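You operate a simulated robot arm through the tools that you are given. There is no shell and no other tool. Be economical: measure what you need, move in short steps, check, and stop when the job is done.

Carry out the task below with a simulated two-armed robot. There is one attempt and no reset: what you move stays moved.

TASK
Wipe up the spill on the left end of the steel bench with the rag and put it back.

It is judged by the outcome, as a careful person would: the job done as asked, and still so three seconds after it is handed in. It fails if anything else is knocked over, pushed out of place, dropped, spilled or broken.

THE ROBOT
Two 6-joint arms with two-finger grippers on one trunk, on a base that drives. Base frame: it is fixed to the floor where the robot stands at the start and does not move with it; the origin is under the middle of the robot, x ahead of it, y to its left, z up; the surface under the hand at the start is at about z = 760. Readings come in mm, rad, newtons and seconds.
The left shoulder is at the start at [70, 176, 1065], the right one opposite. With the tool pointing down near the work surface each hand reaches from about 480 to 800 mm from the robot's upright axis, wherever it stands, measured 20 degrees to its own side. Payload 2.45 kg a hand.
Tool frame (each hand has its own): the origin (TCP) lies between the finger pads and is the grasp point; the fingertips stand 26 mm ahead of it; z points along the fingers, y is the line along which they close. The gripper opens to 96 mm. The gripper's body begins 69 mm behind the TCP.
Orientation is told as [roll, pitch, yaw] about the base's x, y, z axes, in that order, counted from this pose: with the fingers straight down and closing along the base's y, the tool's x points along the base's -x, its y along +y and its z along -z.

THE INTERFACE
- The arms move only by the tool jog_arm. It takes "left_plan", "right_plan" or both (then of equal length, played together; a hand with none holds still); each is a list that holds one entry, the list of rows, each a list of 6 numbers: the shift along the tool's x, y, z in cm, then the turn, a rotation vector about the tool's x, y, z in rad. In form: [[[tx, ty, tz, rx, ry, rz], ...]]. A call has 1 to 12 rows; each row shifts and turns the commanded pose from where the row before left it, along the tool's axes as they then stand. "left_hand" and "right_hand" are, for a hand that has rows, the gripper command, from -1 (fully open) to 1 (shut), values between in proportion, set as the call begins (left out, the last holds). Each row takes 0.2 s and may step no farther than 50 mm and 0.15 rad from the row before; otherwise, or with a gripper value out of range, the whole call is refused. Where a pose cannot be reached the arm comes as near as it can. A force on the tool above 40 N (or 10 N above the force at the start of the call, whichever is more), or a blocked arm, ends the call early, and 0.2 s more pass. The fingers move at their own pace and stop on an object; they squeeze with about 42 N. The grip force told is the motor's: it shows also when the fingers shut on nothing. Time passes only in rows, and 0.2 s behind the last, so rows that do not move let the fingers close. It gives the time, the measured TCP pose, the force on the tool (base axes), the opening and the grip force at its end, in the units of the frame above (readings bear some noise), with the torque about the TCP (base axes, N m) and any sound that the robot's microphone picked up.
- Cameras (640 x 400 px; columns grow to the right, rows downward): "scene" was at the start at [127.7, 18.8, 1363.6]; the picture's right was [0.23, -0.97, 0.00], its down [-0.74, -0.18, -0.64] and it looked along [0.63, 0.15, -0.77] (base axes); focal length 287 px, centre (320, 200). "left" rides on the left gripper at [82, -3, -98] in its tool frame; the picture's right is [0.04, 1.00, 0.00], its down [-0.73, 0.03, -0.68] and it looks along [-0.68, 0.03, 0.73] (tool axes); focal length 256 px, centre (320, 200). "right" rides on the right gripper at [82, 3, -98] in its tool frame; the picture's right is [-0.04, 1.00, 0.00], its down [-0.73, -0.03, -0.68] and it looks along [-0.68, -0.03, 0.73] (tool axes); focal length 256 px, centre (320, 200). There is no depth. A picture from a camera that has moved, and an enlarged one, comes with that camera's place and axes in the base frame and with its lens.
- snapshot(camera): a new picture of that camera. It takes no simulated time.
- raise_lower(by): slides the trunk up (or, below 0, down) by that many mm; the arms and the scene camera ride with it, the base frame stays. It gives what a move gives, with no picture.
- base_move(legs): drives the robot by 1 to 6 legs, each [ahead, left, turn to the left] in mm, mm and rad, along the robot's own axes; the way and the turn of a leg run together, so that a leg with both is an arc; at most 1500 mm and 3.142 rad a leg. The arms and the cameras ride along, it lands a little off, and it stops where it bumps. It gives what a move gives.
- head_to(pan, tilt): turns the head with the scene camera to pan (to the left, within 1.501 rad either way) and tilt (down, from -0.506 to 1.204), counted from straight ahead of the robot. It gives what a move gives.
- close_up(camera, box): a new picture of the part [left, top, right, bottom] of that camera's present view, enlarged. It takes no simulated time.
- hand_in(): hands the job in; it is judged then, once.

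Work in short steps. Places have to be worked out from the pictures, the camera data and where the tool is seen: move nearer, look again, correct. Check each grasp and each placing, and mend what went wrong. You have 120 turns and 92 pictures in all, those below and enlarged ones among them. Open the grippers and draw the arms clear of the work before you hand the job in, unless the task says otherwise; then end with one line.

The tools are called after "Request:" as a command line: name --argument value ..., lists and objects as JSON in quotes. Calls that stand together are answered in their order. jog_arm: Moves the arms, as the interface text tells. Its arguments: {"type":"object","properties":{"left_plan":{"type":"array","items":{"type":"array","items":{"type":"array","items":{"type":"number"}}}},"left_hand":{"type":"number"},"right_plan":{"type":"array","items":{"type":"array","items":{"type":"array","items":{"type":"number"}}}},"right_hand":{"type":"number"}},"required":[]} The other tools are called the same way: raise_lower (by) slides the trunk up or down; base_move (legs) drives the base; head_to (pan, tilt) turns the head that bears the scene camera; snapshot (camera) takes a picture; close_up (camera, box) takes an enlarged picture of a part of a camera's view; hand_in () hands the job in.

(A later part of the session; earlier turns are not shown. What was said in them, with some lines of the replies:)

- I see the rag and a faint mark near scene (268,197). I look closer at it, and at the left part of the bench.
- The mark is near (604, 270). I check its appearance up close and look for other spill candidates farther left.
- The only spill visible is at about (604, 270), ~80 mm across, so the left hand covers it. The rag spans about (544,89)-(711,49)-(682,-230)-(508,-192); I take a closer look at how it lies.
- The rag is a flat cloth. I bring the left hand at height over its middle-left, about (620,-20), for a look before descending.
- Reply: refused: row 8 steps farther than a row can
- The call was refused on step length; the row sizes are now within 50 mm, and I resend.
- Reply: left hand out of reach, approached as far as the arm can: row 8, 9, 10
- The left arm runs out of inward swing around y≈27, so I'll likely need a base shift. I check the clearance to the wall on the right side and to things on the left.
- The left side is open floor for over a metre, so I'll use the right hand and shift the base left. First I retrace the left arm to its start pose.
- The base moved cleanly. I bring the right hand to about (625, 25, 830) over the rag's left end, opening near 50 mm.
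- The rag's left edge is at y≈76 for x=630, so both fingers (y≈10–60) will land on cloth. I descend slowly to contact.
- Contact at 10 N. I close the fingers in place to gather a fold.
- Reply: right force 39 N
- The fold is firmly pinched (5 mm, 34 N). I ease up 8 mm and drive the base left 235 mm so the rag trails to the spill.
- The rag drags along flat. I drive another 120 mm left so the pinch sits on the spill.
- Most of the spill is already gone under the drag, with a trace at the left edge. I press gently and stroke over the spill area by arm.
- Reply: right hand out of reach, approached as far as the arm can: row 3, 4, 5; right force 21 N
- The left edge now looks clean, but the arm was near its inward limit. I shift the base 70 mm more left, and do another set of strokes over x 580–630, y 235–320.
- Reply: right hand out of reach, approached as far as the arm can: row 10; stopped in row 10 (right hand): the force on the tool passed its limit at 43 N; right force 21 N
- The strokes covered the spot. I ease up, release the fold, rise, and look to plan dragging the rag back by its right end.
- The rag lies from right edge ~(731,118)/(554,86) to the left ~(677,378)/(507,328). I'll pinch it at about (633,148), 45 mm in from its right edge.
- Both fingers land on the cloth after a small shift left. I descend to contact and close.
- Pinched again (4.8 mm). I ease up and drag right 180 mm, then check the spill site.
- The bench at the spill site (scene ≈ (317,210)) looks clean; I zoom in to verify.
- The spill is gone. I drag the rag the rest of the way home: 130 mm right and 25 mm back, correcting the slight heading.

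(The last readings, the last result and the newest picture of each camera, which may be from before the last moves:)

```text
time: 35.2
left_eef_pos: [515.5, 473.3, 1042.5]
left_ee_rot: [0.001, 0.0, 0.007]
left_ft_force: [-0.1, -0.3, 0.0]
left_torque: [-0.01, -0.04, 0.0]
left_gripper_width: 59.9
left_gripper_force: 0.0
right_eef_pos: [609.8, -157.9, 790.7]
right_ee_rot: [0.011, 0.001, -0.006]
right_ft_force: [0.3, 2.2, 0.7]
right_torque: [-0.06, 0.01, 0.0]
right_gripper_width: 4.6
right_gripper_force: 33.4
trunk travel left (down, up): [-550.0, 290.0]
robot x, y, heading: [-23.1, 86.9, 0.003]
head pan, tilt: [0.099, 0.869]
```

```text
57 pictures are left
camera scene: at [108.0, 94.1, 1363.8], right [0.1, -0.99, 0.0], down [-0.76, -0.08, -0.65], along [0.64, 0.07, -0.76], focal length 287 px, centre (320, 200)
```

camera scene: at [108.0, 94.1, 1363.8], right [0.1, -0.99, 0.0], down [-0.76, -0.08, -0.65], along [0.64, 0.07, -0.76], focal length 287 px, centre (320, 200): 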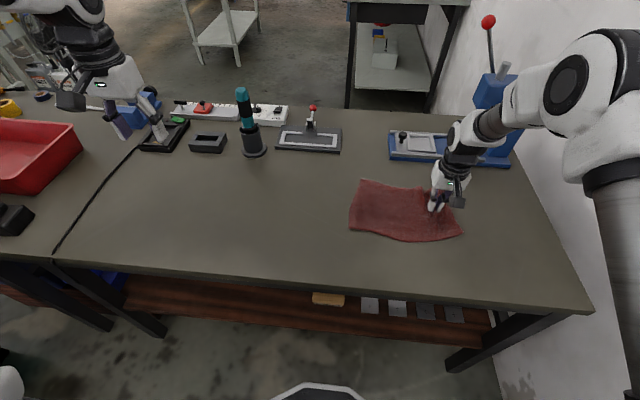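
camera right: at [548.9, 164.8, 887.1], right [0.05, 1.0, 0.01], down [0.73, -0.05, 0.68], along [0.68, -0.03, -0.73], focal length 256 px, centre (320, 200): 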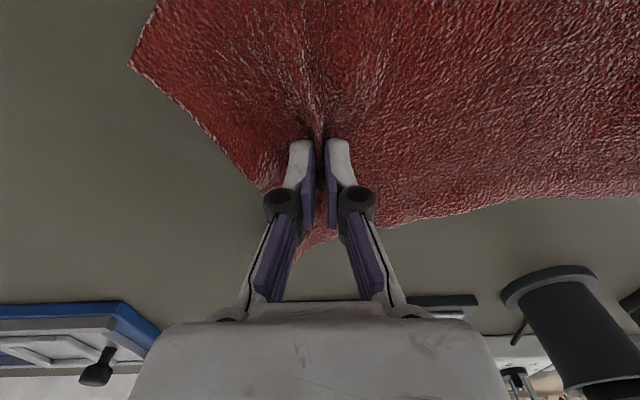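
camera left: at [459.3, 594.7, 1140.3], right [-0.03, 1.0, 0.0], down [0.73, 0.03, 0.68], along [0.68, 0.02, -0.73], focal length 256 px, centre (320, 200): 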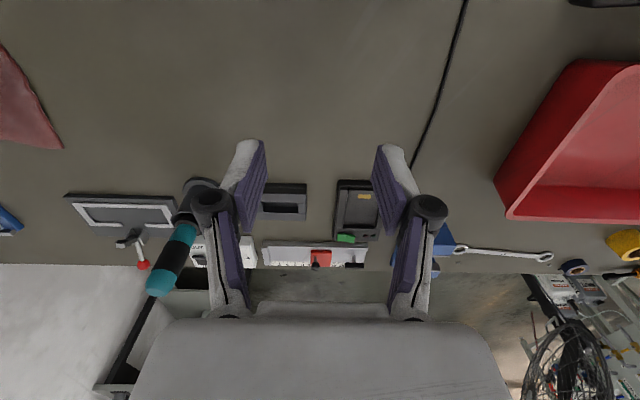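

Estimated rag centre is (614,-84) versus (611,-71) originally, with nearly the same orientation. I release, rise, and look.

Request:
jog_arm --right_plan '[[[0, 0.7, 0, 0, 0, 0], [0, 0, 0, 0, 0, 0]]]'

Request:
jog_arm --right_plan '[[[0, 0, 0, 0, 0, 0], [0, 0, 0, 0, 0, 0], [0, 0, -2, 0, 0, 0], [0, 0, -4, 0, 0, 0], [0, 0, -4, 0, 0, 0], [0, 0, -4, 0, 0, 0], [0, 0, -4, 0, 0, 0]]]' --right_hand -0.1

Request:
snapshot --camera "scene"

Request:
snapshot --camera "right"

```text
time: 35.8
left_eef_pos: [515.1, 473.4, 1042.1]
left_ee_rot: [0.0, 0.0, 0.006]
left_ft_force: [-0.6, -1.0, -0.8]
left_torque: [0.0, -0.02, 0.0]
left_gripper_width: 60.2
left_gripper_force: 0.0
right_eef_pos: [609.2, -151.8, 790.4]
right_ee_rot: [0.014, 0.002, -0.008]
right_ft_force: [0.4, -0.3, -0.3]
right_torque: [0.01, 0.01, -0.01]
right_gripper_width: 4.8
right_gripper_force: 32.8
trunk travel left (down, up): [-550.0, 290.0]
robot x, y, heading: [-24.0, 81.7, 0.009]
head pan, tilt: [0.099, 0.869]
```

```text
time: 37.4
left_eef_pos: [514.0, 474.5, 1042.6]
left_ee_rot: [-0.001, 0.0, 0.007]
left_ft_force: [0.5, 0.5, -0.1]
left_torque: [-0.03, -0.01, 0.03]
left_gripper_width: 59.7
left_gripper_force: 0.1
right_eef_pos: [609.3, -153.5, 970.3]
right_ee_rot: [0.013, 0.002, -0.008]
right_ft_force: [-0.1, -0.3, -0.8]
right_torque: [0.01, 0.0, -0.01]
right_gripper_width: 52.9
right_gripper_force: 0.2
trunk travel left (down, up): [-550.0, 290.0]
robot x, y, heading: [-21.7, 85.2, 0.006]
head pan, tilt: [0.099, 0.869]
```

```text
56 pictures are left
camera scene: at [106.9, 94.2, 1363.9], right [0.1, -0.99, 0.0], down [-0.76, -0.08, -0.65], along [0.64, 0.07, -0.76], focal length 287 px, centre (320, 200)
```

scene: 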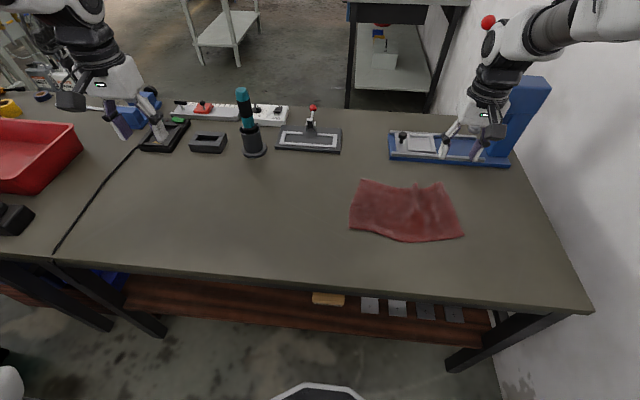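

```text
55 pictures are left
camera right: at [527.4, -151.2, 1068.2], right [0.05, 1.0, 0.01], down [0.73, -0.04, 0.68], along [0.68, -0.02, -0.74], focal length 256 px, centre (320, 200)
```

right: 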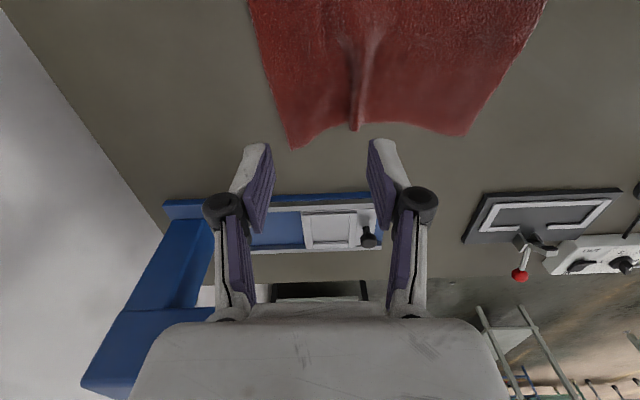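

The rag lies back in its place with one small wrinkle. I open both grippers fully, and take a final close look at the spill site from this side.

Request:
jog_arm --left_plan '[[[0, 0, 0, 0, 0, 0], [0, 0, 0, 0, 0, 0]]]' --right_plan '[[[0, 0, -2, 0, 0, 0], [0, 0, 0, 0, 0, 0]]]' --left_hand -1 --right_hand -1

Request:
close_up --camera "scene" --box '[210, 160, 330, 235]'

Request:
close_up --camera "scene" --box '[330, 160, 490, 260]'

```text
time: 38.0
left_eef_pos: [515.9, 472.2, 1041.7]
left_ee_rot: [0.002, 0.001, 0.005]
left_ft_force: [0.6, -0.5, 0.2]
left_torque: [0.0, 0.01, -0.02]
left_gripper_width: 96.0
left_gripper_force: 0.0
right_eef_pos: [611.1, -152.4, 990.0]
right_ee_rot: [0.011, 0.001, -0.007]
right_ft_force: [-0.6, -0.4, 0.2]
right_torque: [-0.02, 0.01, 0.03]
right_gripper_width: 96.1
right_gripper_force: 0.1
trunk travel left (down, up): [-550.0, 290.0]
robot x, y, heading: [-19.7, 84.6, 0.005]
head pan, tilt: [0.099, 0.869]
```

```text
5.33 times, centred on (270, 198) of scene
camera zoom: at [108.5, 94.0, 1363.8], right [0.1, -0.99, 0.0], down [-0.76, -0.08, -0.64], along [0.64, 0.07, -0.76], focal length 1532 px, centre (587, 213)
```

zoom: 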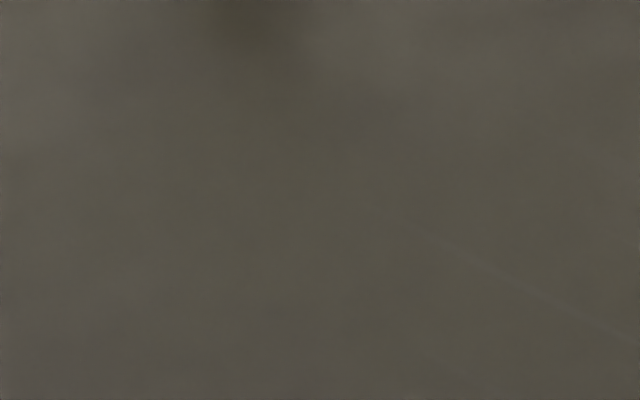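

```text
4.00 times, centred on (410, 210) of scene
camera zoom: at [108.5, 94.0, 1363.8], right [0.1, -0.99, 0.0], down [-0.76, -0.08, -0.64], along [0.64, 0.07, -0.76], focal length 1149 px, centre (-40, 160)
```

zoom: 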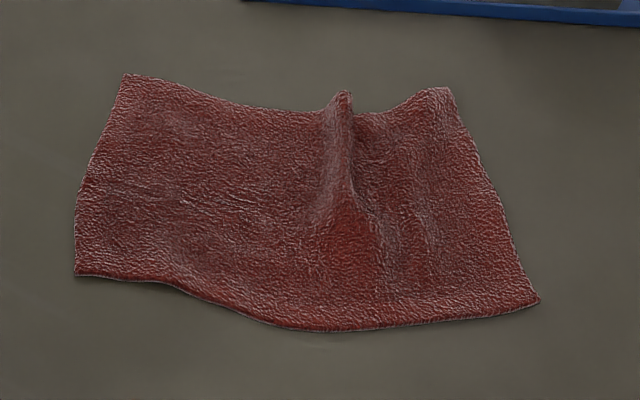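

The spill site is clean, the rag is back in place, and nothing else was disturbed. Both hands are open and clear, so I hand in.

Request:
hand_in

```text
The job is handed in.
```

I wiped up the spill and dragged the rag back to within about 15 mm of where it started (estimated from the pictures). It has one small wrinkle, and I saw nothing else disturbed.
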